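You operate a simulated robot arm through the tools that you are given. There is no shell and no other tool. Be economical: measure what you need, move in short steps, check, and stop when the job is done.

You are at the controls of a simulated robot arm. One attempt, no reset.

Task
Open the middle drawer of the filling bench, put both white beakers from the clear part of the filling bench away in the inside of the middle drawer of the filling bench, then shut the drawer.
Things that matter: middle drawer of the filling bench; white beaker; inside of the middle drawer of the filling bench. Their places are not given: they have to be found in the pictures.

The check looks at the end state, three seconds after you hand in, the way a careful person would. Anything else that was tipped, shoved, dropped, spilled or broken makes it a failure.

Robot
A 6-joint arm with a two-finger parallel gripper, fixed in place. Base frame: the origin is at the foot of the arm, x ahead of it, y to its left, z up; the work surface is at about z = 0.8. Lengths are in m, angles in degrees, forces in N, time in s.
With the tool pointing down near the work surface it reaches from about 0.26 to 0.68 m from the base axis. Its first joint turns from -66.0 to 66.0 degrees. Payload 2.9 kg.
The TCP is the grasp point between the finger pads, 0.03 m short of the fingertips. In the tool frame z runs along the fingers and y along their closing line. The gripper opens to 0.11 m. The fingers are 0.02 m wide and 0.01 m thick; the gripper's body (0.048 by 0.112 m) begins 0.055 m behind the TCP.
Orientation is that of the tool frame in the base frame, as a unit quaternion [w, x, y, z]. With the fingers straight down and closing along the base's y, the tool's x points along the base's -x, its y along +y and its z along -z.

Tools
- The arm moves only by the tool apply_moves. Its arguments are lists of equal length, an entry for each row: "xyz": the shift along the tool's x, y, z in m, a list of three; "angular": the turn, a rotation vector about the tool's x, y, z in degrees, a list of three; "claw": the opening in per cent of the stroke, from 0 (shut) to 100 (fully open). In form: {"xyz": [[tx, ty, tz], ...], "angular": [[ax, ay, az], ...], "claw": [claw, ...]}. A call has 1 to 8 rows; each row shifts and turns the commanded pose from where the row before left it, along the tool's axes as they then stand. Rows are played at 5 a second. More than 0.05 m and 8.6 degrees between two rows, or a gripper value outside its range, and nothing of the call is played. A pose out of reach is approached as far as the arm can. The call stops where the force on the tool passes 40 N (or 10 N more than at its start, if that is more) or the arm is blocked; 0.2 s more then pass. The fingers move at their own pace (about 0.108 m/s each) and stop on an object; they squeeze with about 30 N. The grip force told is the motor's: it shows also when the fingers shut on nothing. Time passes only in rows, and 0.2 s behind the last, so rows that do not move let the fingers close. It gives the time, the measured TCP pose, the force on the tool (base axes), the opening and the grip force at its end, in the units of the frame above (readings bear some noise), and new pictures: "pictures" is both (left out), scene, wrist or none.
- Cameras (640 x 400 px; columns grow to the right, rows downward): "scene" is fixed at [0.0584, 0.4224, 1.3805]; the picture's right is [-0.89, -0.46, 0.00], its down [-0.28, 0.53, -0.80] and it looks along [0.37, -0.71, -0.60] (base axes); focal length 352 px, centre (320, 200). "wrist" rides on the gripper at [-0.036, 0, -0.057] in the tool frame; the picture's right is [0.00, -1.00, 0.00], its down [0.97, 0.00, -0.24] and it looks along [0.24, 0.00, 0.97] (tool axes); focal length 218 px, centre (320, 200).
- probe_pixels(camera, pixels): for up to 12 pixels [column, row] of the newest picture of that camera ("zoom" is the newest enlarged one), the place [x, y, z] in the base frame of the surface seen there, good to about 0.002 m. The clock stands still meanwhile.
- inspect(camera, box): a new picture of the part [left, top, right, bottom] of that camera's present view, enlarged. The clock stands still meanwhile.
- close_job(): hands the job in; it is judged then, once.

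Keep the steps short. Do not move on a guess: measure, check each grasp and each placing, and mend mistakes. In all there are 80 turns and 120 pictures (those below and enlarged ones count). Leave the gripper open and the arm clear of the work at the hand-in unless told otherwise, and finish with a single line.

The tools are called after "Request:" as a command line: name --argument value ..., lists and objects as JSON in quotes. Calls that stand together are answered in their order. apply_moves: Moves the arm, as the interface text tells. Its arguments: {"type":"object","properties":{"xyz":{"type":"array","items":{"type":"array","items":{"type":"number"}}},"angular":{"type":"array","items":{"type":"array","items":{"type":"number"}}},"claw":{"type":"array","items":{"type":"number"}},"pictures":{"type":"string","enum":["both","scene","wrist","none"]}},"required":["xyz","angular","claw"]} The other tools are called the same way: probe_pixels (camera, pixels) gives the place of the surface under pixels of a picture; inspect (camera, box) takes an enlarged picture of a part of a camera's view; close_job () hands the job in.

At the start:

```text
time: 0.0
ee_pos: [0.3715, -0.3185, 1.028]
ee_rot: [0.001, -0.001, 1.0, 0.0]
contact_force: [0.0, -0.2, 0.1]
gripper_width: 0.1099
grip_force: 0.0
```

scene: 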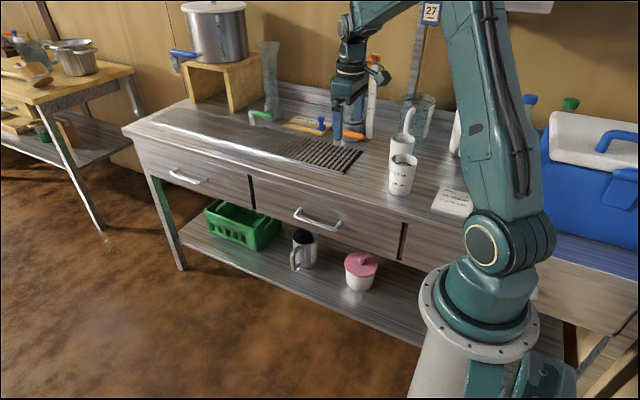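
wrist: 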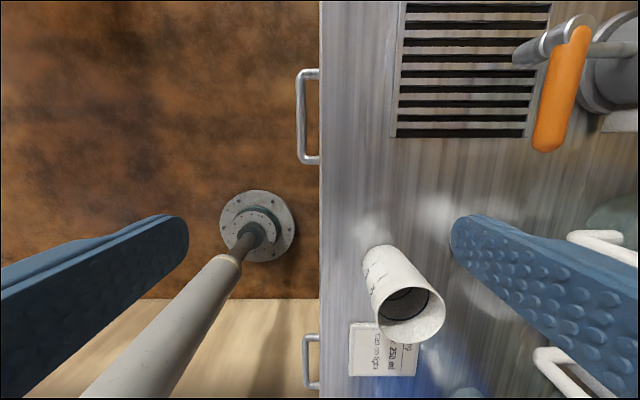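

I see the bench front with drawers and two white beakers near (400,160). I'll enlarge the beakers and drawer and take first measurements.

Request:
inspect --camera "scene" --box '[340, 80, 500, 220]'

Request:
probe_pixels --camera "scene" --pixels '[[297, 213], [318, 220], [340, 226], [252, 177], [404, 225], [320, 235], [188, 178], [400, 258], [388, 180], [402, 160], [401, 137], [256, 205]]'

Request:
inspect --camera "scene" --box '[230, 160, 430, 285]'

```text
2.86 times, centred on (420, 150) of scene
```

zoom: 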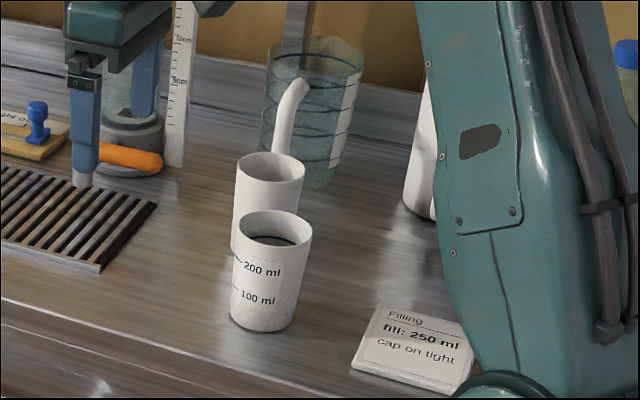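

```text
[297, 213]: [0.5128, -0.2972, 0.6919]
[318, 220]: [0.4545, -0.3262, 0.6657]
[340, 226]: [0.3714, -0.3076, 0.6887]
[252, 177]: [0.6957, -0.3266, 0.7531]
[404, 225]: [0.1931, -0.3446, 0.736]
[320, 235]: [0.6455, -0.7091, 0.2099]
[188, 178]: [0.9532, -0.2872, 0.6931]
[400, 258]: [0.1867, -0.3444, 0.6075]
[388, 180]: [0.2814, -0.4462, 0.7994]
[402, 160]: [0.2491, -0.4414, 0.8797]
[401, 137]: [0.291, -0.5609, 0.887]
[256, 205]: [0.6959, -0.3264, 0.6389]
```

```text
3.20 times, centred on (330, 222) of scene
```

zoom: 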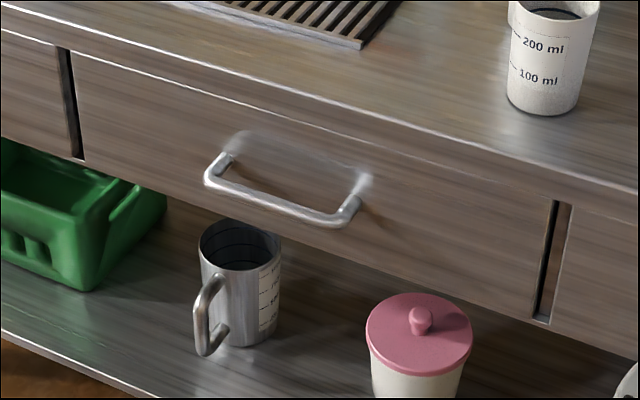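

Front beaker stands near (0.26,-0.45); the handle bar is near y≈-0.29, z≈0.69. I'll measure the handle, face and counter edge in the newest zoom, plus the wrist view.

Request:
probe_pixels --camera "zoom" --pixels '[[215, 181], [270, 201], [325, 218], [228, 158], [357, 205], [270, 206], [290, 170], [330, 270], [320, 125], [330, 110], [400, 165], [270, 197]]'

Request:
probe_pixels --camera "wrist" --pixels '[[301, 115], [301, 80], [301, 150], [324, 115], [330, 200], [312, 350], [407, 315], [405, 300], [440, 315], [380, 318], [407, 342], [370, 270]]'

Request:
inspect --camera "wrist" --box '[320, 220, 480, 360]'

```text
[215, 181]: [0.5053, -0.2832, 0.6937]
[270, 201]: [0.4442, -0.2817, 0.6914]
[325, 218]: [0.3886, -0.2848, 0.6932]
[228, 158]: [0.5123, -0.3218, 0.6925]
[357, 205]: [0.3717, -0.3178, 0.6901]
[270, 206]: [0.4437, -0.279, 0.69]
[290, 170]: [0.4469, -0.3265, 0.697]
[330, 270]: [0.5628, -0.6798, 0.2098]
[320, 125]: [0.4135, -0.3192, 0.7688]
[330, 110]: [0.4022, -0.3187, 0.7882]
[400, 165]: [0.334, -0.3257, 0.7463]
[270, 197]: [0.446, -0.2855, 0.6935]
```

```text
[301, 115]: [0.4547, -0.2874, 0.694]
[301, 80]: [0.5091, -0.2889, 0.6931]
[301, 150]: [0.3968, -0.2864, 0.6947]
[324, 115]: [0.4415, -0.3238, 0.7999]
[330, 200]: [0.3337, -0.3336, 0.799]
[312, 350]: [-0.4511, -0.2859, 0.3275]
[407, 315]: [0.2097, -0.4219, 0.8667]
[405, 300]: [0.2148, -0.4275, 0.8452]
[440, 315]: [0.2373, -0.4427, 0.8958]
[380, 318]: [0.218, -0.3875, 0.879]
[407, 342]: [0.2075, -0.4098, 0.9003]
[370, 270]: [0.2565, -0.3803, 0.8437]
```

```text
2.86 times, centred on (400, 290) of wrist
```

zoom: 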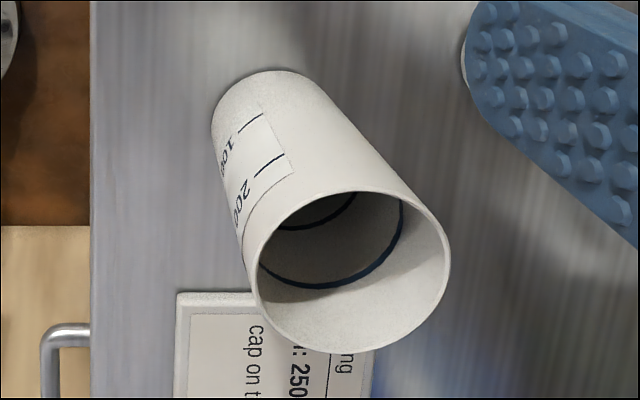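

The beaker is empty (just rings inside), about 0.1 m tall. Handle bar: x 0.385–0.51, y≈-0.286, z≈0.689, face at y≈-0.326. The counter overhang rules out gripping from above, so I'll come horizontally, closing vertically. First I back off to the front and begin tilting.

Request:
apply_moves --xyz '[[-0.025, 0.045, 0], [-0.025, 0.045, 0], [-0.025, 0.045, 0], [0, 0, 0], [0, 0, 0], [0, 0, 0], [0, 0, 0], [0, 0, 0]]' --angular '[[0, 0, 0], [0, 0, 0], [0, 0, 0], [8.5, 0, 0], [8.5, 0, 0], [8.5, 0, 0], [8.5, 0, 0], [8.5, 0, 0]]' --claw '[100, 100, 100, 100, 100, 60, 60, 60]' --pictures "scene"

```text
refused: row 1 steps farther than a row can; nothing moved
```

The step was slightly too long; same with shorter steps.

Request:
apply_moves --xyz '[[-0.024, 0.042, 0], [-0.024, 0.042, 0], [-0.024, 0.042, 0], [0, 0, 0], [0, 0, 0], [0, 0, 0], [0, 0, 0], [0, 0, 0]]' --angular '[[0, 0, 0], [0, 0, 0], [0, 0, 0], [8.5, 0, 0], [8.5, 0, 0], [8.5, 0, 0], [8.5, 0, 0], [8.5, 0, 0]]' --claw '[100, 100, 100, 100, 100, 60, 60, 60]' --pictures "scene"

```text
time: 1.8
ee_pos: [0.4401, -0.1935, 1.028]
ee_rot: [0.001, -0.001, 0.932, -0.363]
contact_force: [0.0, 0.4, 0.5]
gripper_width: 0.066
grip_force: 0.0
```

scene: 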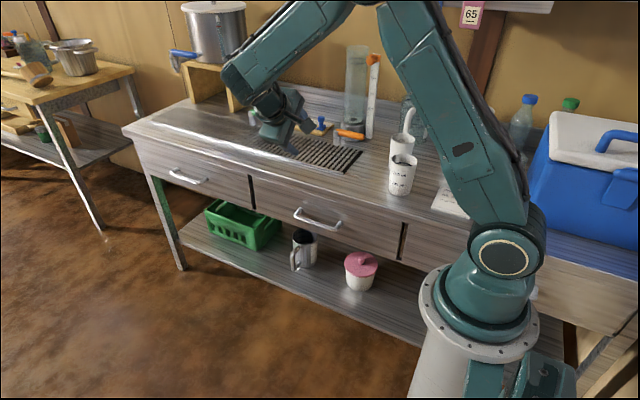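

Tilt is about 43°, clear of everything. I'll finish the tilt to horizontal.

Request:
apply_moves --xyz '[[0, 0, 0], [0, 0, 0], [0, 0, 0], [0, 0, 0], [0, 0, 0], [0, 0, 0]]' --angular '[[7.9, 0, 0], [7.9, 0, 0], [7.9, 0, 0], [7.9, 0, 0], [7.9, 0, 0], [7.9, 0, 0]]' --claw '[60, 60, 60, 60, 60, 60]' --pictures "scene"

```text
time: 3.2
ee_pos: [0.4343, -0.208, 1.0202]
ee_rot: [0.006, -0.005, 0.762, -0.647]
contact_force: [-0.4, -0.3, 0.3]
gripper_width: 0.0661
grip_force: 0.2
out of reach, approached as far as the arm can: row 5, 6
```

scene: 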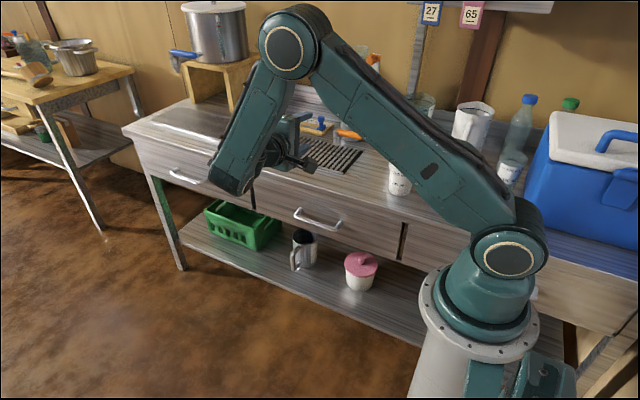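

It stops at about 81° tilt there. I'll come back to about 65°, which still clears the counter, and read the pose.

Request:
apply_moves --xyz '[[0, 0, 0], [0, 0, 0], [0, 0, 0]]' --angular '[[-8.5, 0, 0], [-8.5, 0, 0], [-8, 0, 0]]' --claw '[40, 40, 40]' --pictures "none"

```text
time: 4.0
ee_pos: [0.4338, -0.2079, 1.0208]
ee_rot: [0.004, -0.005, 0.886, -0.465]
contact_force: [0.0, 0.3, -0.1]
gripper_width: 0.0442
grip_force: 0.0
```

Now tilt is 55°, command follows the measured pose. I'll descend in front of the drawer, staying ~0.1 m out from the handle.

Request:
apply_moves --xyz '[[-0.002, 0.0367, 0.0222], [-0.002, 0.0367, 0.0222], [-0.002, 0.0367, 0.0222], [-0.002, 0.0367, 0.0222], [-0.002, 0.0367, 0.0222], [-0.002, 0.0367, 0.0222], [-0.002, 0.0367, 0.0222]]' --angular '[[0, 0, 0], [0, 0, 0], [0, 0, 0], [0, 0, 0], [0, 0, 0], [0, 0, 0], [0, 0, 0]]' --claw '[40, 40, 40, 40, 40, 40, 40]'

```text
time: 5.6
ee_pos: [0.4484, -0.1913, 0.7214]
ee_rot: [0.005, -0.006, 0.885, -0.466]
contact_force: [-0.8, -1.1, 0.6]
gripper_width: 0.0441
grip_force: 0.1
```

scene: 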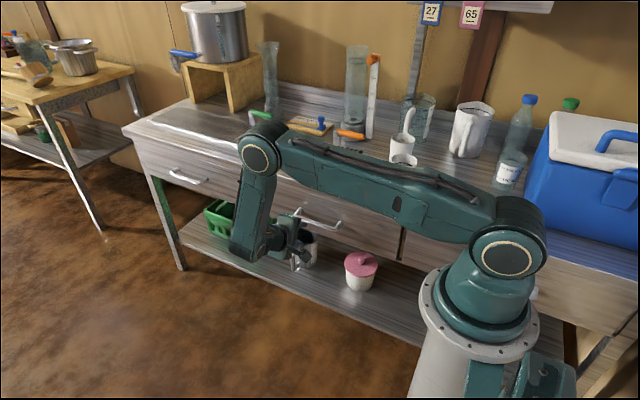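
wrist: 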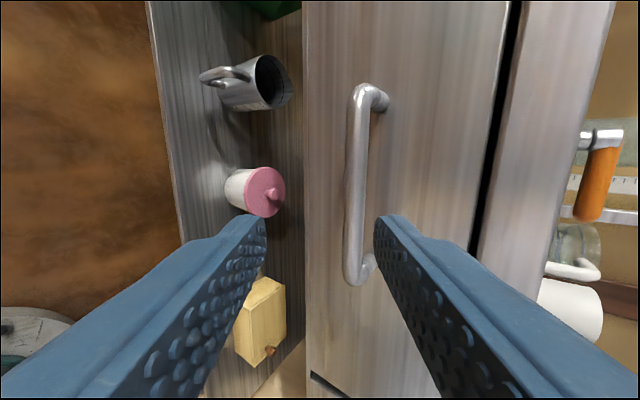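

The bar is in front of the fingers in the wrist view (column ~357). I'll measure it from here.

Request:
probe_pixels --camera "wrist" --pixels '[[350, 150], [357, 150], [364, 150], [357, 250], [357, 110], [420, 180], [307, 180], [505, 150], [525, 150], [370, 90], [380, 98]]'

Request:
apply_moves --xyz '[[0, 0, 0]]' --angular '[[8, 0, 0]]' --claw '[40]' --pictures "none"

```text
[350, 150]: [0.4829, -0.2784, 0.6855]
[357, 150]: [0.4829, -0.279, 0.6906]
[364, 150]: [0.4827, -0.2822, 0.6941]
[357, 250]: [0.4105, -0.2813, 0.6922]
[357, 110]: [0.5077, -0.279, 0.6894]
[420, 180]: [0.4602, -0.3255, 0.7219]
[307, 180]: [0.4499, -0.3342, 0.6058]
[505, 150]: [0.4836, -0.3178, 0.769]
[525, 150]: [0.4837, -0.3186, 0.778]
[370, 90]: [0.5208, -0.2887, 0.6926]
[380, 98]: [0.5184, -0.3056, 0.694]
```

```text
time: 6.0
ee_pos: [0.4483, -0.1894, 0.7216]
ee_rot: [0.005, -0.004, 0.85, -0.527]
contact_force: [0.0, 0.4, 0.2]
gripper_width: 0.0438
grip_force: 0.1
```

Bar centre ≈ y -0.286, z 0.688; tilt now 64°. I align first, then slide along the fingers onto the bar.

Request:
apply_moves --xyz '[[0, -0.013, 0], [0, 0, 0.03], [0, 0, 0.03], [0, 0, 0.0314]]' --angular '[[0, 0, 0], [0, 0, 0], [0, 0, 0], [0, 0, 0]]' --claw '[40, 40, 40, 40]'

```text
time: 7.0
ee_pos: [0.4506, -0.2779, 0.6928]
ee_rot: [0.005, -0.006, 0.85, -0.526]
contact_force: [-0.1, -0.4, -0.9]
gripper_width: 0.0441
grip_force: 0.0
```

scene: 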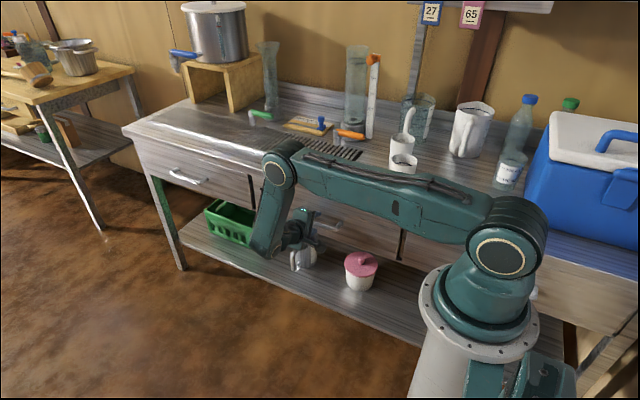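
wrist: 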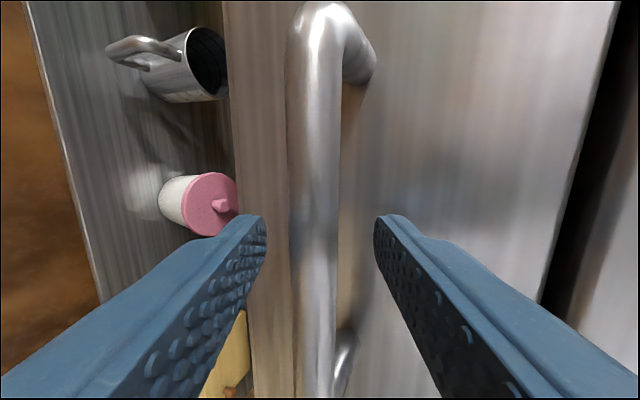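

The bar lies centred between the fingers, no contact. I close.

Request:
apply_moves --xyz '[[0, 0, 0], [0, 0, 0], [0, 0, 0]]' --angular '[[0, 0, 0], [0, 0, 0], [0, 0, 0]]' --claw '[0, 0, 0]' --pictures "none"

```text
time: 7.8
ee_pos: [0.4512, -0.2779, 0.6894]
ee_rot: [0.005, -0.006, 0.851, -0.525]
contact_force: [5.1, -1.3, -19.6]
gripper_width: 0.0157
grip_force: 45.2
```

Gripped (opening 0.016, 45 N). I pull straight out (+y) 6 cm and check.

Request:
apply_moves --xyz '[[0, 0.0089, -0.0179], [0, 0.0089, -0.0179], [0, 0.0089, -0.0179]]' --angular '[[0, 0, 0], [0, 0, 0], [0, 0, 0]]' --claw '[0, 0, 0]'

```text
time: 8.6
ee_pos: [0.4497, -0.2172, 0.6903]
ee_rot: [0.005, -0.006, 0.852, -0.524]
contact_force: [12.1, -1.6, -26.0]
gripper_width: 0.0157
grip_force: 45.2
```

scene: 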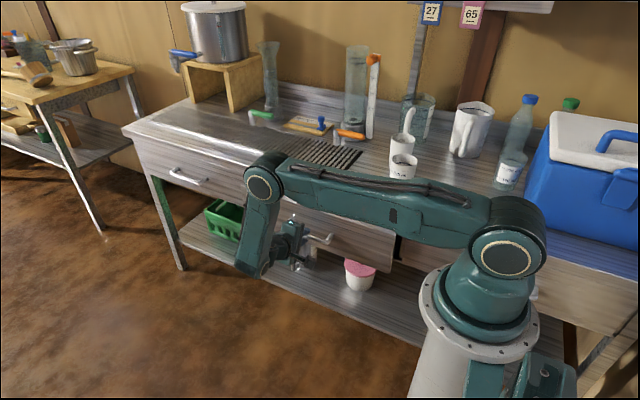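
wrist: 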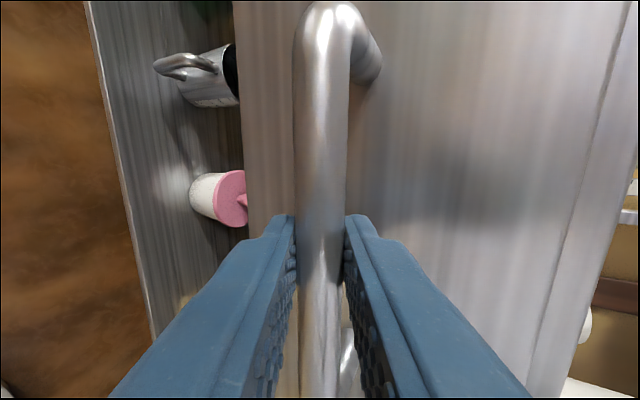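

The drawer comes out smoothly. I keep pulling, lowering a few mm to relax the vertical load.

Request:
apply_moves --xyz '[[-0.0015, 0.0027, 0.0013], [0, 0.0135, -0.0268], [0, 0.0135, -0.0268], [0, 0.0135, -0.0268]]' --angular '[[0, 0, 0], [0, 0, 0], [0, 0, 0], [0, 0, 0]]' --claw '[0, 0, 0, 0]'

```text
time: 9.6
ee_pos: [0.4511, -0.1279, 0.691]
ee_rot: [0.005, -0.004, 0.849, -0.528]
contact_force: [-3.3, 0.2, 10.7]
gripper_width: 0.0154
grip_force: 44.8
```

scene: 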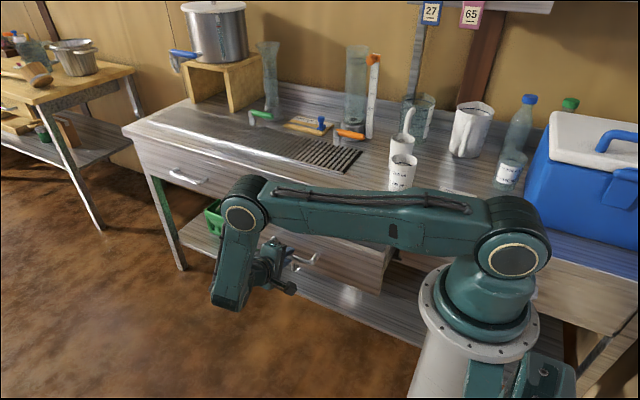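
wrist: 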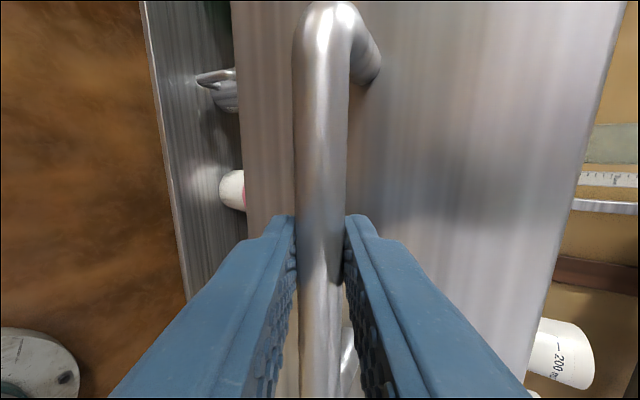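

Open by 0.15 m. I pull further in small steps until it stops.

Request:
apply_moves --xyz '[[0, 0.0111, -0.0223], [0, 0.0111, -0.0223], [0, 0.0111, -0.0223], [0, 0.0111, -0.0223]]' --angular '[[0, 0, 0], [0, 0, 0], [0, 0, 0], [0, 0, 0]]' --claw '[0, 0, 0, 0]'

```text
time: 10.6
ee_pos: [0.4503, -0.027, 0.691]
ee_rot: [0.009, -0.005, 0.851, -0.526]
contact_force: [18.4, 0.0, 18.9]
gripper_width: 0.0156
grip_force: 45.5
```

scene: 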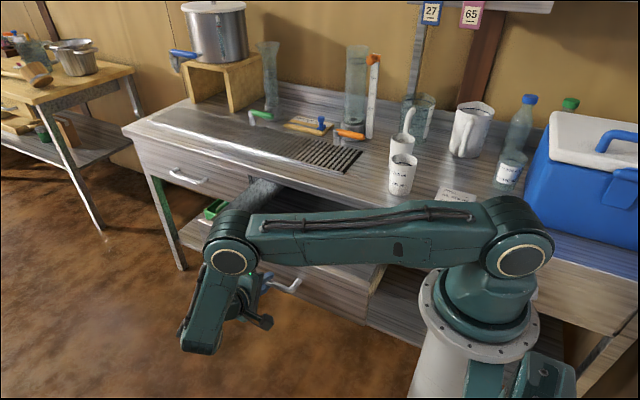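
wrist: 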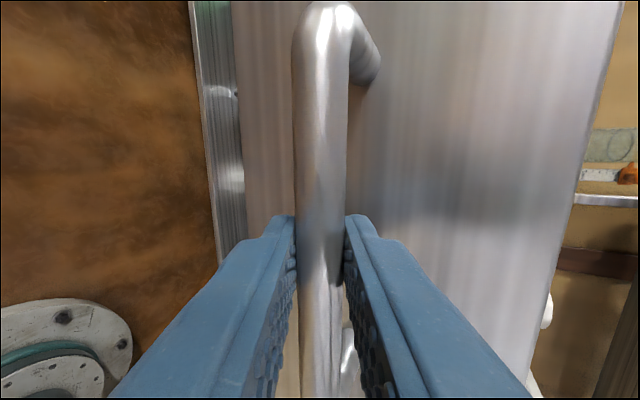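

Open by 0.25 m; that is enough. I release and back off along the finger axis.

Request:
apply_moves --xyz '[[0, 0, 0], [0, 0, 0], [0, 0, -0.03], [0, 0, -0.04]]' --angular '[[0, 0, 0], [0, 0, 0], [0, 0, 0], [0, 0, 0]]' --claw '[40, 40, 40, 40]' --pictures "wrist"

```text
time: 11.6
ee_pos: [0.4469, 0.0343, 0.72]
ee_rot: [0.004, -0.004, 0.85, -0.527]
contact_force: [0.0, 0.5, 0.8]
gripper_width: 0.0441
grip_force: 0.2
```

wrist: 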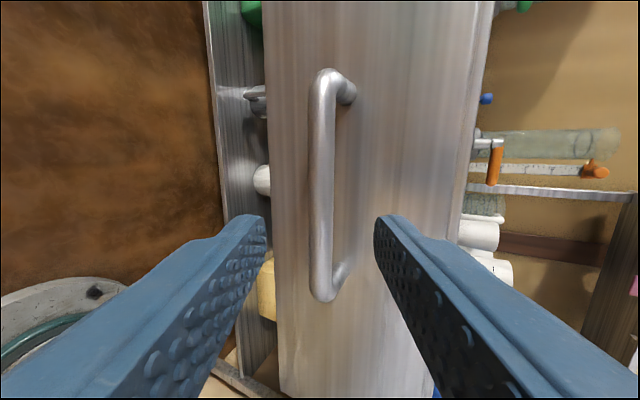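

Clear of the handle. I rise straight up 0.28 m and look down into the drawer.

Request:
apply_moves --xyz '[[0, -0.0418, -0.0208], [0, -0.0418, -0.0208], [0, -0.0418, -0.0208], [0, -0.0418, -0.0208], [0, -0.0418, -0.0208], [0, -0.0418, -0.0208]]' --angular '[[0, 0, 0], [0, 0, 0], [0, 0, 0], [0, 0, 0], [0, 0, 0], [0, 0, 0]]' --claw '[100, 100, 100, 100, 100, 100]'

```text
time: 13.0
ee_pos: [0.438, 0.0248, 0.9918]
ee_rot: [0.006, -0.006, 0.851, -0.525]
contact_force: [0.3, 0.2, 0.6]
gripper_width: 0.11
grip_force: 0.0
out of reach, approached as far as the arm can: row 6
```

scene: 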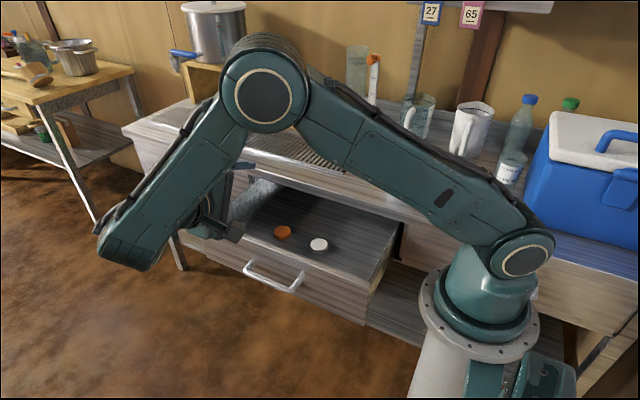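
wrist: 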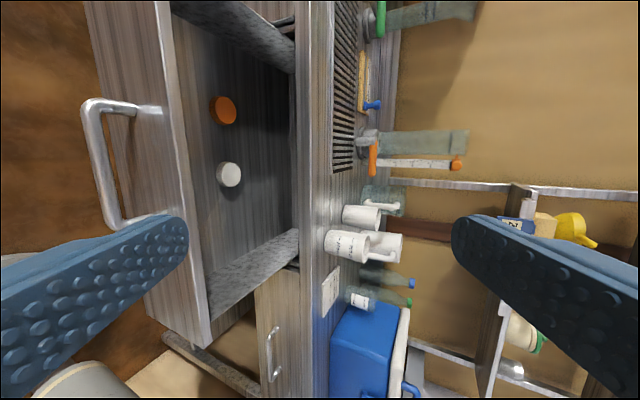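

The drawer holds two caps (orange, white) near its front; there is room beside them. I measure the drawer interior and the beakers.

Request:
probe_pixels --camera "scene" --pixels '[[283, 231], [319, 243], [300, 215], [345, 260], [320, 206], [365, 230], [352, 284], [390, 245], [381, 275], [300, 252], [340, 225], [250, 228]]'

Request:
probe_pixels --camera "wrist" --pixels '[[224, 110], [229, 175], [200, 200], [270, 200], [290, 205], [165, 150], [185, 180], [255, 275], [300, 240], [210, 320], [180, 320], [260, 40]]'

Request:
inspect --camera "wrist" --box '[290, 150, 450, 250]'

```text
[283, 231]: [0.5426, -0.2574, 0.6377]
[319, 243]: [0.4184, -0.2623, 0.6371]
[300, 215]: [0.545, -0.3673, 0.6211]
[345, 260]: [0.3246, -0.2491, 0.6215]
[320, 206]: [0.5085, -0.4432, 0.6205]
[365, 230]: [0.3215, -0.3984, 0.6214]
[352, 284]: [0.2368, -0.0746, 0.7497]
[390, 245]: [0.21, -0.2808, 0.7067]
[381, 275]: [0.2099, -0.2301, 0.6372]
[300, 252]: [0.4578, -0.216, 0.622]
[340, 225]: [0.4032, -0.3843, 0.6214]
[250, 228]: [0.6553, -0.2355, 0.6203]
```

```text
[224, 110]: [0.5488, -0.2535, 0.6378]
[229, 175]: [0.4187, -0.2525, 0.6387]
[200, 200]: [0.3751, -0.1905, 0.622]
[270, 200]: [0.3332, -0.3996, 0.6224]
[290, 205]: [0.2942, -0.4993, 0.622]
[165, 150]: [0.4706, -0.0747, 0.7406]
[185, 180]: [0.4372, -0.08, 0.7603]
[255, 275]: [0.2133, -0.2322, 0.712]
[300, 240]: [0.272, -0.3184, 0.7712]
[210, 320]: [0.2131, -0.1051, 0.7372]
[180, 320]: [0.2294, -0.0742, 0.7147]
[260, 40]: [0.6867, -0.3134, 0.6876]
```

```text
4.00 times, centred on (370, 200) of wrist
```

zoom: 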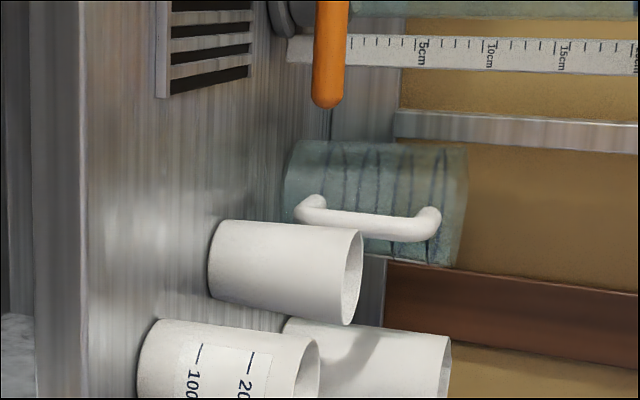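

Drawer floor z≈0.622, front rim 0.76, so upright beakers (≈0.1 m) fit. Caps sit at (0.545,-0.255) and (0.419,-0.255). I now turn the tool back to vertical at this place, slightly bench-ward.

Request:
apply_moves --xyz '[[0, 0, 0], [0, 0, 0], [0, 0, 0], [0, 0, 0], [0, 0, 0], [0, 0, 0], [0, 0, 0], [0, 0, 0]]' --angular '[[-8, 0, 0], [-8, 0, 0], [-8, 0, 0], [-8, 0, 0], [-8, 0, 0], [-8, 0, 0], [-8, 0, 0], [-7.3, 0, 0]]' --claw '[100, 100, 100, 100, 100, 100, 100, 100]' --pictures "none"

```text
time: 14.8
ee_pos: [0.44, 0.0255, 0.9933]
ee_rot: [0.0, -0.007, 1.0, -0.001]
contact_force: [-0.2, -0.5, 0.3]
gripper_width: 0.1102
grip_force: 0.1
```

Vertical now. I move up and over in front of the beakers.

Request:
apply_moves --xyz '[[0.01, -0.043, -0.0084], [0.01, -0.043, -0.0084], [0.01, -0.043, -0.0084], [0.01, -0.043, -0.0084], [0.01, -0.043, -0.0084], [0.01, -0.043, -0.0084], [0.01, -0.043, -0.0084], [0.01, -0.043, -0.0084]]' --angular '[[0, 0, 0], [0, 0, 0], [0, 0, 0], [0, 0, 0], [0, 0, 0], [0, 0, 0], [0, 0, 0], [0, 0, 0]]' --claw '[100, 100, 100, 100, 100, 100, 100, 100]'

```text
time: 16.6
ee_pos: [0.3628, -0.3211, 1.0612]
ee_rot: [0.001, -0.007, 1.0, -0.001]
contact_force: [-0.9, 0.1, 0.6]
gripper_width: 0.1099
grip_force: 0.1
```

scene: 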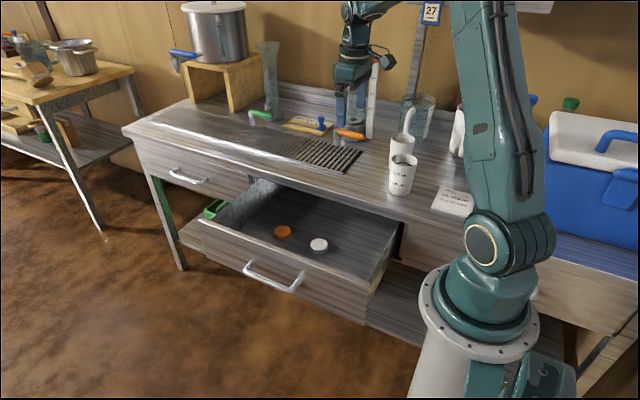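
wrist: 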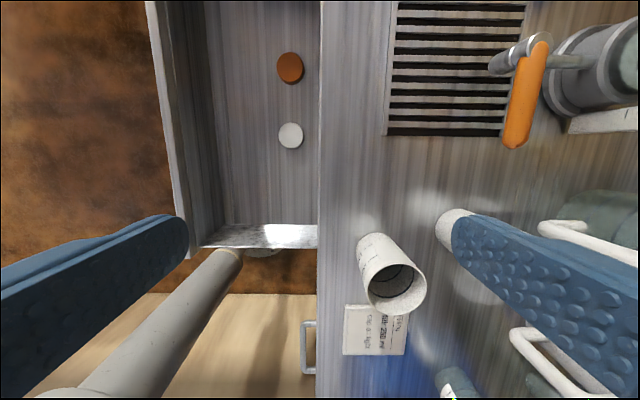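

Beaker A's rim is at wrist (397,288). I probe its rim and wall, using an enlarged picture.

Request:
inspect --camera "wrist" --box '[340, 220, 440, 320]'

Request:
inspect --camera "scene" --box '[370, 120, 450, 200]'

```text
4.00 times, centred on (390, 270) of wrist
```

zoom: 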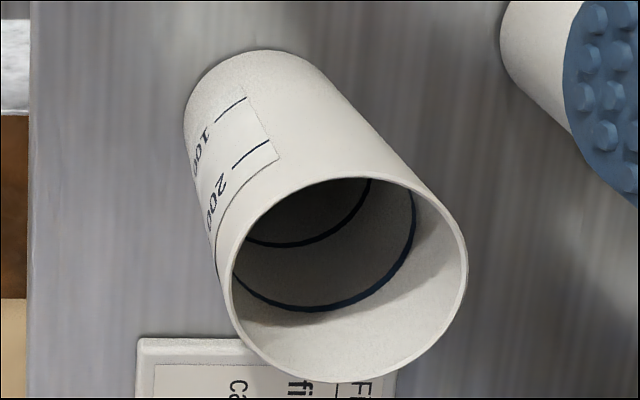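

```text
5.00 times, centred on (410, 160) of scene
```

zoom: 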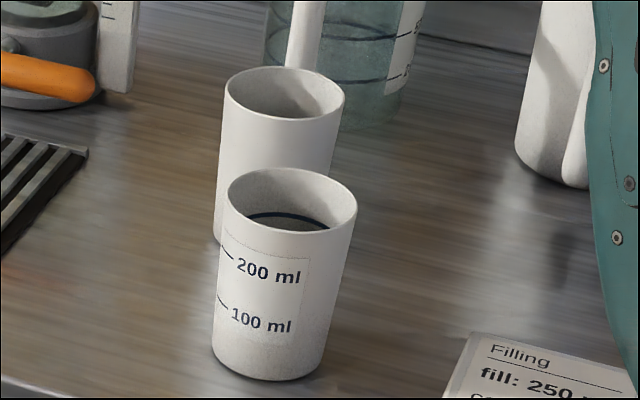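

I probe both rims in this enlarged scene picture.

Request:
probe_pixels --camera "zoom" --pixels '[[229, 197], [356, 207], [291, 233], [286, 169], [265, 375], [215, 345], [322, 360], [226, 93], [343, 99], [287, 120], [283, 68], [218, 230]]'

Request:
probe_pixels --camera "wrist" --pixels '[[368, 289], [426, 286], [402, 264.5], [397, 314], [356, 250], [386, 234], [373, 233]]'

```text
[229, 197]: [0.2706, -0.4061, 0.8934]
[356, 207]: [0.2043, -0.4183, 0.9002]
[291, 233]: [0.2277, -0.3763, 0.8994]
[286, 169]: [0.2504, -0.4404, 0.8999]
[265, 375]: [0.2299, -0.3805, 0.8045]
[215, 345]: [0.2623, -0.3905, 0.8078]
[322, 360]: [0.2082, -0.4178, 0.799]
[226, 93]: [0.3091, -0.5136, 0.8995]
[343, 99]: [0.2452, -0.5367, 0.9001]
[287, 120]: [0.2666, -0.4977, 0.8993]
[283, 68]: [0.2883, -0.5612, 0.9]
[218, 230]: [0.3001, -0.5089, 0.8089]
```

```text
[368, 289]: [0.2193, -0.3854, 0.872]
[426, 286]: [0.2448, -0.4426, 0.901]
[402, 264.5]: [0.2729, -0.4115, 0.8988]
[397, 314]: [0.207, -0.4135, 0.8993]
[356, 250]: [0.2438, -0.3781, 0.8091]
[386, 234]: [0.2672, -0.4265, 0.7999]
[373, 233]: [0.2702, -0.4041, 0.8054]
```

Beaker A: centre (0.239,-0.409), radius 0.034, top 0.90. Beaker B: centre (0.277,-0.530), same size. I move above A, fingertips at 0.97.

Request:
apply_moves --xyz '[[0.031, -0.022, 0.0153], [0.031, -0.022, 0.0153], [0.031, -0.022, 0.0153], [0.031, -0.022, 0.0153]]' --angular '[[0, 0, 0], [0, 0, 0], [0, 0, 0], [0, 0, 0]]' --claw '[100, 100, 100, 100]'

```text
time: 17.6
ee_pos: [0.2417, -0.4088, 1.0001]
ee_rot: [0.001, -0.007, 1.0, -0.002]
contact_force: [0.0, -0.2, -0.3]
gripper_width: 0.1098
grip_force: 0.0
```

scene: 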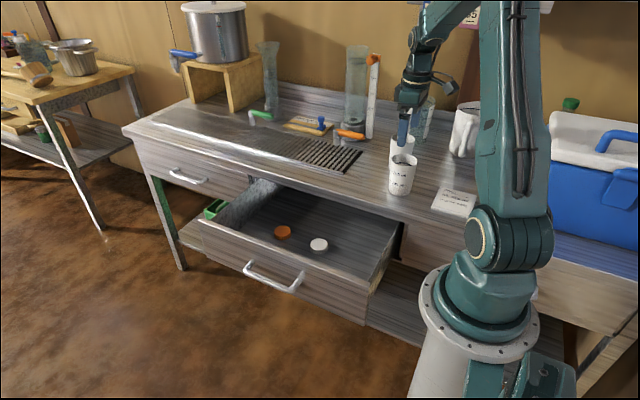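
wrist: 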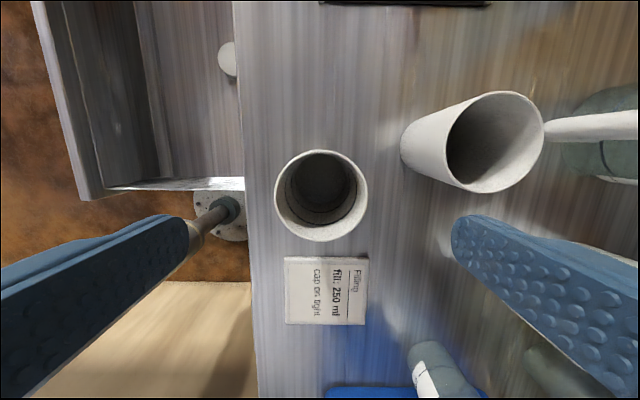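

Beaker A is centred between the fingers (column 320). I descend to TCP z 0.875.

Request:
apply_moves --xyz '[[0.002, 0, 0.032], [0, 0, 0.031], [0, 0, 0.031], [0, 0, 0.031]]' --angular '[[0, 0, 0], [0, 0, 0], [0, 0, 0], [0, 0, 0]]' --claw '[100, 100, 100, 100]' --pictures "wrist"

Request:
apply_moves --xyz '[[0, 0, 0], [0, 0, 0], [0, 0, 0]]' --angular '[[0, 0, 0], [0, 0, 0], [0, 0, 0]]' --claw '[50, 50, 50]' --pictures "both"

```text
time: 18.6
ee_pos: [0.2397, -0.4097, 0.8751]
ee_rot: [0.001, -0.007, 1.0, -0.001]
contact_force: [0.2, 0.4, 0.3]
gripper_width: 0.11
grip_force: 0.2
```

wrist: 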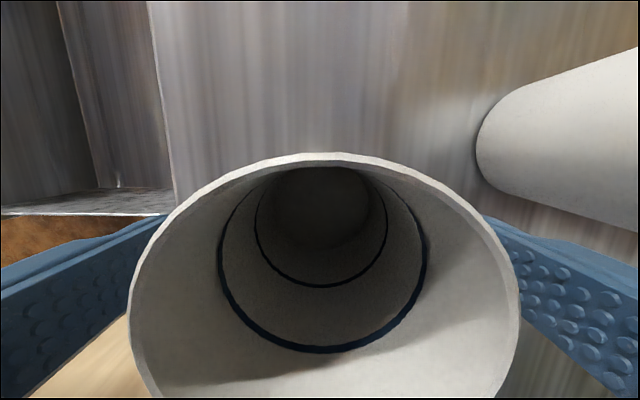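

```text
time: 19.4
ee_pos: [0.2406, -0.4096, 0.8752]
ee_rot: [0.0, -0.008, 1.0, -0.002]
contact_force: [0.2, 0.5, 0.2]
gripper_width: 0.0681
grip_force: 30.0
```

scene: 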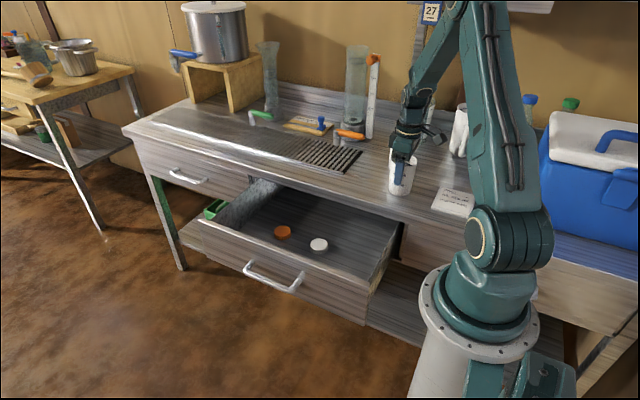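
wrist: 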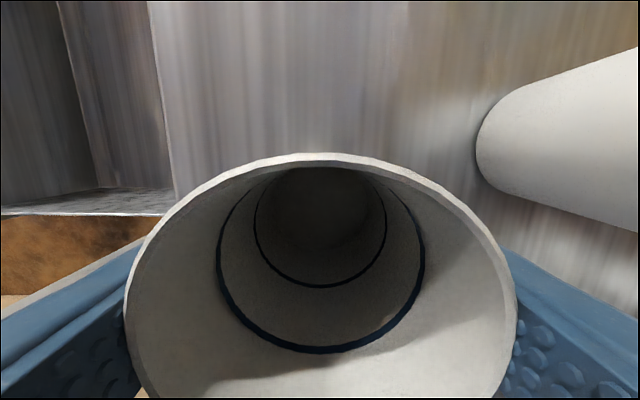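

Gripped (0.068 m, 30 N). I lift 9 cm, then carry to above the drawer at (0.30,-0.19).

Request:
apply_moves --xyz '[[0, 0, -0.02], [0, 0, -0.035], [0, 0, -0.035], [-0.012, 0.044, 0], [-0.012, 0.044, 0], [-0.012, 0.044, 0], [-0.012, 0.044, 0], [-0.012, 0.044, 0]]' --angular '[[0, 0, 0], [0, 0, 0], [0, 0, 0], [0, 0, 0], [0, 0, 0], [0, 0, 0], [0, 0, 0], [0, 0, 0]]' --claw '[50, 50, 50, 50, 50, 50, 50, 50]'

```text
time: 21.2
ee_pos: [0.2938, -0.1871, 0.9651]
ee_rot: [0.0, -0.006, 1.0, -0.002]
contact_force: [0.4, -0.7, 0.1]
gripper_width: 0.068
grip_force: 30.1
```

scene: 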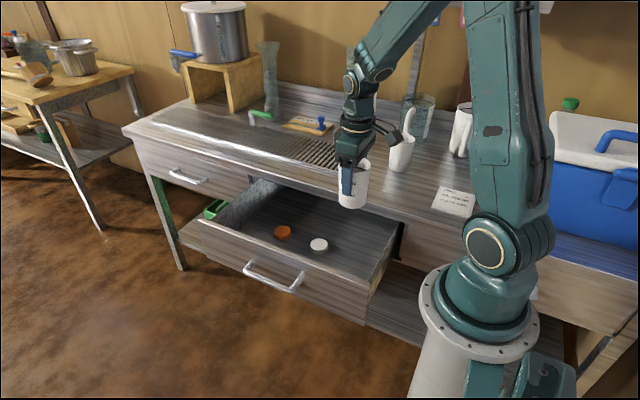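
wrist: 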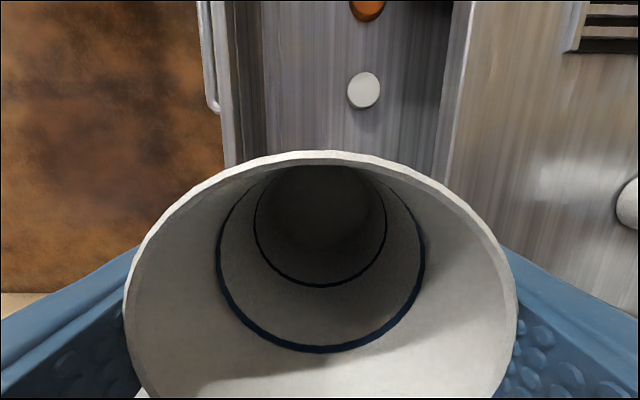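

It hangs over the free part of the drawer. I lower 0.235, then finish gently.

Request:
apply_moves --xyz '[[-0.006, -0.003, 0.04], [0, 0, 0.04], [0, 0, 0.04], [0, 0, 0.04], [0, 0, 0.04], [0, 0, 0.035]]' --angular '[[0, 0, 0], [0, 0, 0], [0, 0, 0], [0, 0, 0], [0, 0, 0], [0, 0, 0]]' --claw '[50, 50, 50, 50, 50, 50]'

```text
time: 22.6
ee_pos: [0.3025, -0.1923, 0.7294]
ee_rot: [0.002, -0.006, 1.0, -0.002]
contact_force: [-0.4, 0.3, -0.3]
gripper_width: 0.0677
grip_force: 30.1
```

scene: 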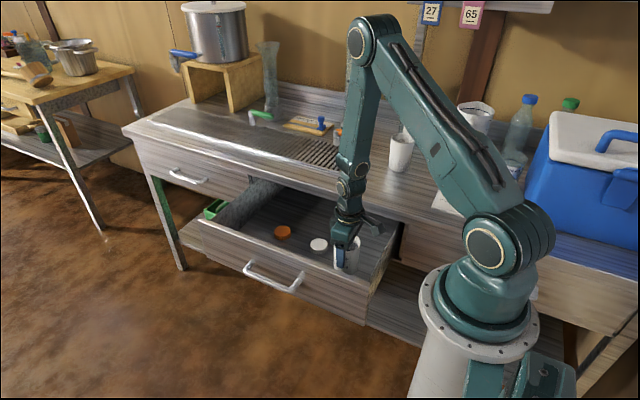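
wrist: 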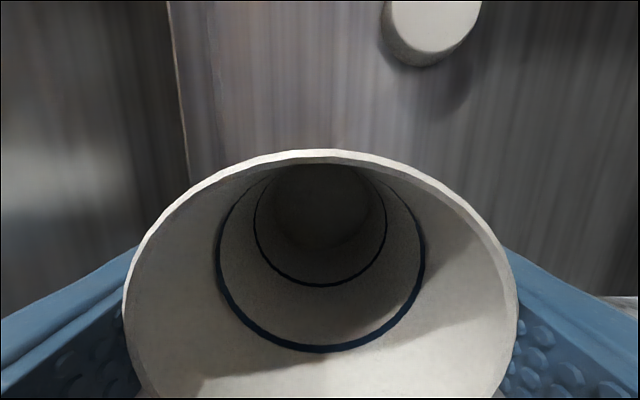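

Bottom is ~3 cm above the floor. Gentle final steps.

Request:
apply_moves --xyz '[[0, 0, 0.015], [0, 0, 0.01], [0, 0, 0.004], [0, 0, 0.003]]' --angular '[[0, 0, 0], [0, 0, 0], [0, 0, 0], [0, 0, 0]]' --claw '[50, 50, 50, 50]' --pictures "none"

```text
time: 23.6
ee_pos: [0.3023, -0.1935, 0.698]
ee_rot: [0.0, -0.006, 1.0, -0.002]
contact_force: [0.1, -0.8, 0.4]
gripper_width: 0.068
grip_force: 29.8
```

Request:
apply_moves --xyz '[[0, 0, 0.002], [0, 0, 0.0015]]' --angular '[[0, 0, 0], [0, 0, 0]]' --claw '[50, 50]' --pictures "none"

```text
time: 24.2
ee_pos: [0.3033, -0.1927, 0.6952]
ee_rot: [0.002, -0.006, 1.0, -0.002]
contact_force: [-1.3, 0.1, 21.8]
gripper_width: 0.0679
grip_force: 29.9
```

It touches the floor (22 N). I ease up 1 mm, release and rise.

Request:
apply_moves --xyz '[[0, 0, -0.001], [0, 0, 0], [0, 0, 0], [0, 0, -0.03], [0, 0, -0.04], [0, 0, -0.045], [0, 0, -0.045]]' --angular '[[0, 0, 0], [0, 0, 0], [0, 0, 0], [0, 0, 0], [0, 0, 0], [0, 0, 0], [0, 0, 0]]' --claw '[60, 90, 90, 90, 90, 90, 90]'

```text
time: 25.8
ee_pos: [0.3012, -0.1924, 0.856]
ee_rot: [0.001, -0.007, 1.0, -0.001]
contact_force: [-0.2, -0.2, 0.5]
gripper_width: 0.099
grip_force: 0.1
```

scene: 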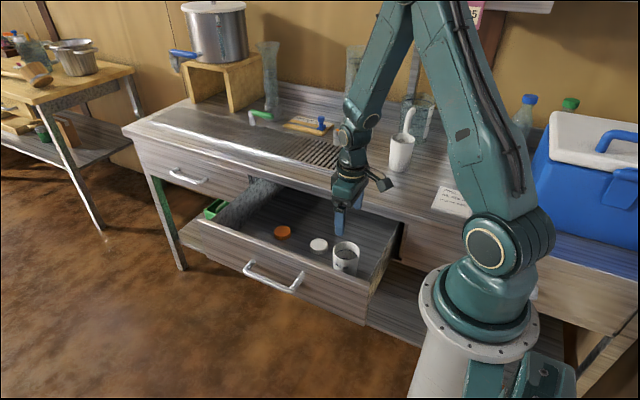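
wrist: 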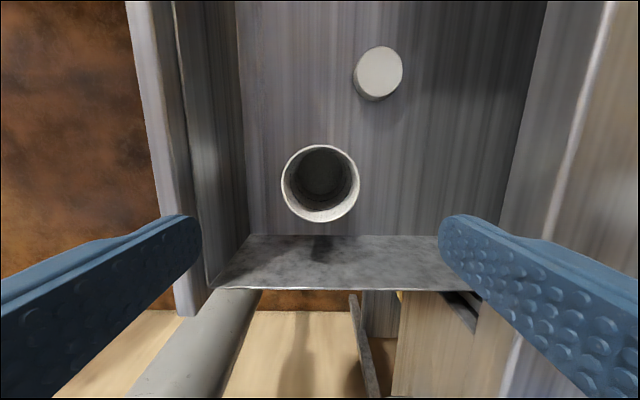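

Beaker A stands upright in the drawer. I rise and move over toward beaker B, then look.

Request:
apply_moves --xyz '[[0, 0, -0.045], [0, 0, -0.045], [0, 0, -0.045], [0, 0, -0.03], [0.006, -0.045, 0], [0.006, -0.045, 0], [0.006, -0.045, 0], [0.006, -0.045, 0]]' --angular '[[0, 0, 0], [0, 0, 0], [0, 0, 0], [0, 0, 0], [0, 0, 0], [0, 0, 0], [0, 0, 0], [0, 0, 0]]' --claw '[100, 100, 100, 100, 100, 100, 100, 100]'

```text
time: 27.6
ee_pos: [0.2806, -0.3706, 1.0218]
ee_rot: [0.001, -0.007, 1.0, -0.002]
contact_force: [-0.4, -0.7, -0.7]
gripper_width: 0.1099
grip_force: 0.1
```

scene: 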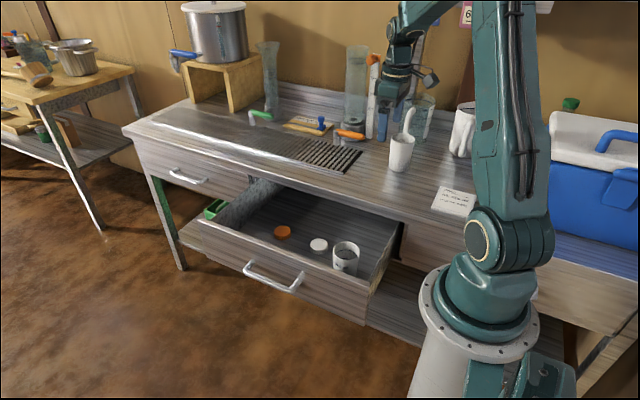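
wrist: 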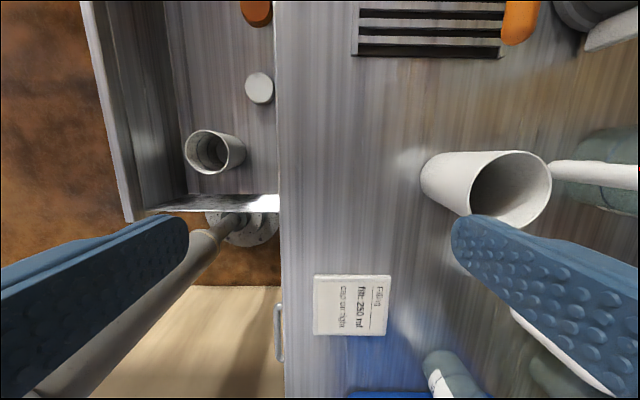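

Near B stands a glass jug with a white handle. I measure the handle and recheck B.

Request:
inspect --camera "scene" --box '[380, 85, 460, 185]'

Request:
probe_pixels --camera "wrist" --pixels '[[558, 172], [580, 175], [610, 176], [630, 178], [600, 150], [549, 185], [509, 152], [487, 185], [440, 180], [515, 315], [590, 205]]'

Request:
probe_pixels --camera "scene" --pixels '[[410, 112], [408, 122], [407, 130], [390, 136], [413, 140], [401, 145], [401, 134], [396, 168], [425, 135], [432, 120], [420, 95]]'

```text
4.00 times, centred on (420, 135) of scene
```

zoom: 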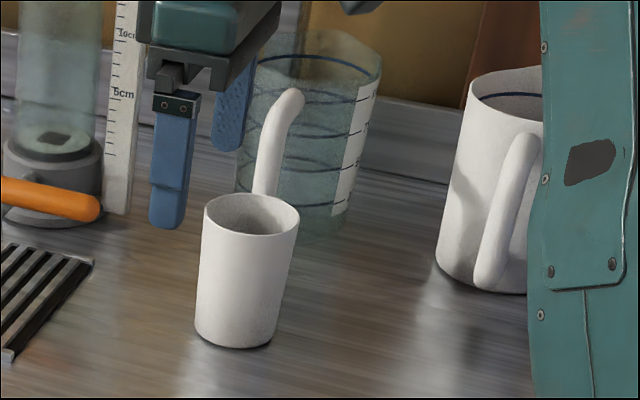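

```text
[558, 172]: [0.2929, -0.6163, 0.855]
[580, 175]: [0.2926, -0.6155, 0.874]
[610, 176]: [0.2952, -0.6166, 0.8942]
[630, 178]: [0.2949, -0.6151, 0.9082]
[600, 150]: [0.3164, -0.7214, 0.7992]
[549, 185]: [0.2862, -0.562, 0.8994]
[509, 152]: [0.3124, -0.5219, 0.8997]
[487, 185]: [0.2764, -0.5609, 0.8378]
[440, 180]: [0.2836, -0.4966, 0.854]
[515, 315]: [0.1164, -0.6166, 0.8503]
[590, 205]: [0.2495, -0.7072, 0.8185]
```

```text
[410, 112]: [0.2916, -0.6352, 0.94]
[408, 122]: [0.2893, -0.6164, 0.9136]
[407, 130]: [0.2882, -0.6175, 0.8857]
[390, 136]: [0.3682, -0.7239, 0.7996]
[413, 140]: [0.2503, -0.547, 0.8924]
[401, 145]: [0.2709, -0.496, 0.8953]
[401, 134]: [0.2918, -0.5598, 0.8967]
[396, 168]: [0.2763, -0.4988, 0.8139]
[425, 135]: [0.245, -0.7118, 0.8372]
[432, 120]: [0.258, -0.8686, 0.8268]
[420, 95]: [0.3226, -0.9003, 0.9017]
```

Jug handle front is at y≈-0.615; with 90% opening the far finger reaches only -0.59. Safe. B centre (0.278,-0.5295). I move above it.

Request:
apply_moves --xyz '[[0.001, -0.04, 0], [0.001, -0.04, 0], [0.001, -0.04, 0], [0, -0.039, 0]]' --angular '[[0, 0, 0], [0, 0, 0], [0, 0, 0], [0, 0, 0]]' --claw '[90, 90, 90, 90]'

```text
time: 28.6
ee_pos: [0.2806, -0.5302, 1.0216]
ee_rot: [0.002, -0.007, 1.0, -0.002]
contact_force: [-0.6, 0.2, 0.4]
gripper_width: 0.0991
grip_force: 0.1
```

scene: 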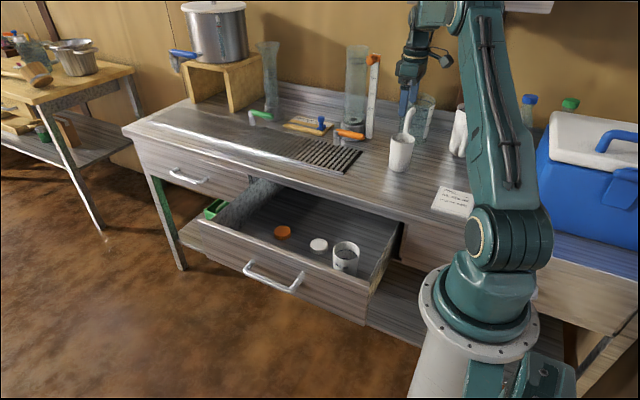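
wrist: 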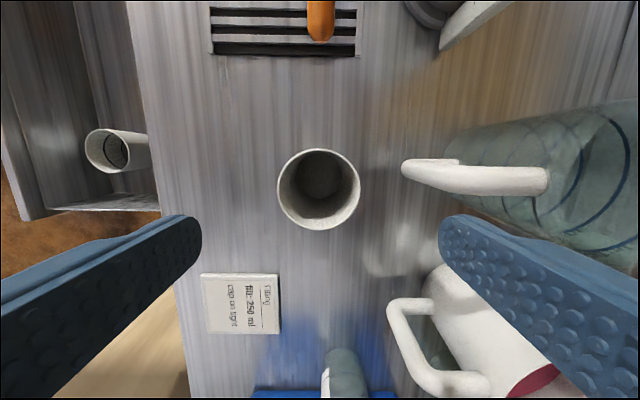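

B is centred; jug handle and mug are clear of the descent. I descend to z 0.875 and close if clear.

Request:
apply_moves --xyz '[[0.0025, 0, 0.04], [0, 0, 0.04], [0, 0, 0.035], [0, 0, 0.0316]]' --angular '[[0, 0, 0], [0, 0, 0], [0, 0, 0], [0, 0, 0]]' --claw '[90, 90, 90, 90]'

```text
time: 29.6
ee_pos: [0.28, -0.5312, 0.8723]
ee_rot: [0.001, -0.007, 1.0, -0.002]
contact_force: [0.1, 0.1, 0.3]
gripper_width: 0.0992
grip_force: 0.0
```

scene: 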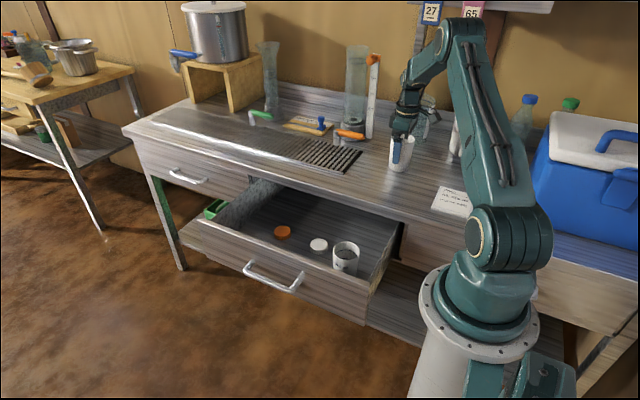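
wrist: 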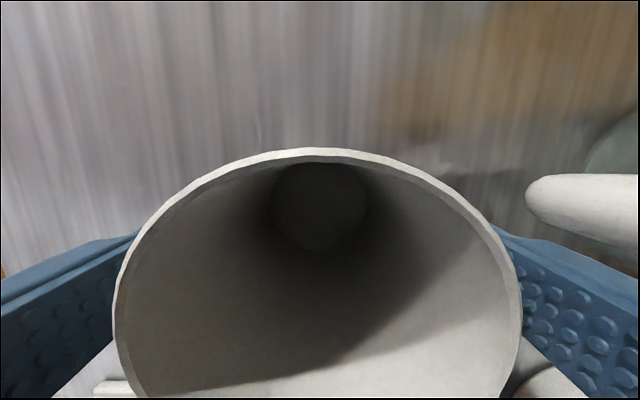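

Clear and centred. I close and lift 9 cm.

Request:
apply_moves --xyz '[[0, 0, 0], [0, 0, 0], [0, 0, 0], [0, 0, -0.015], [0, 0, -0.035], [0, 0, -0.04]]' --angular '[[0, 0, 0], [0, 0, 0], [0, 0, 0], [0, 0, 0], [0, 0, 0], [0, 0, 0]]' --claw '[50, 50, 50, 50, 50, 50]' --pictures "scene"

```text
time: 31.0
ee_pos: [0.2771, -0.531, 0.9658]
ee_rot: [0.002, -0.007, 1.0, -0.002]
contact_force: [0.0, -0.5, 0.1]
gripper_width: 0.0686
grip_force: 30.6
```

scene: 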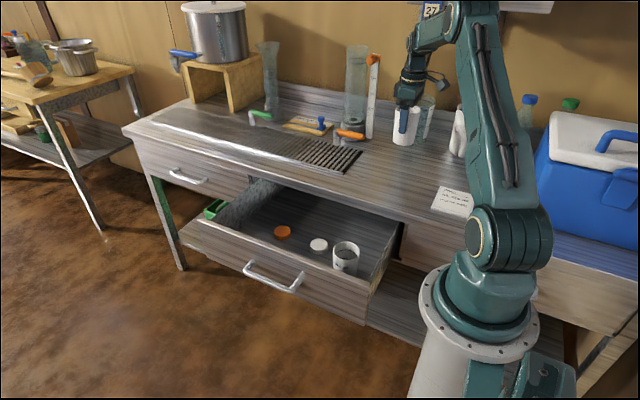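

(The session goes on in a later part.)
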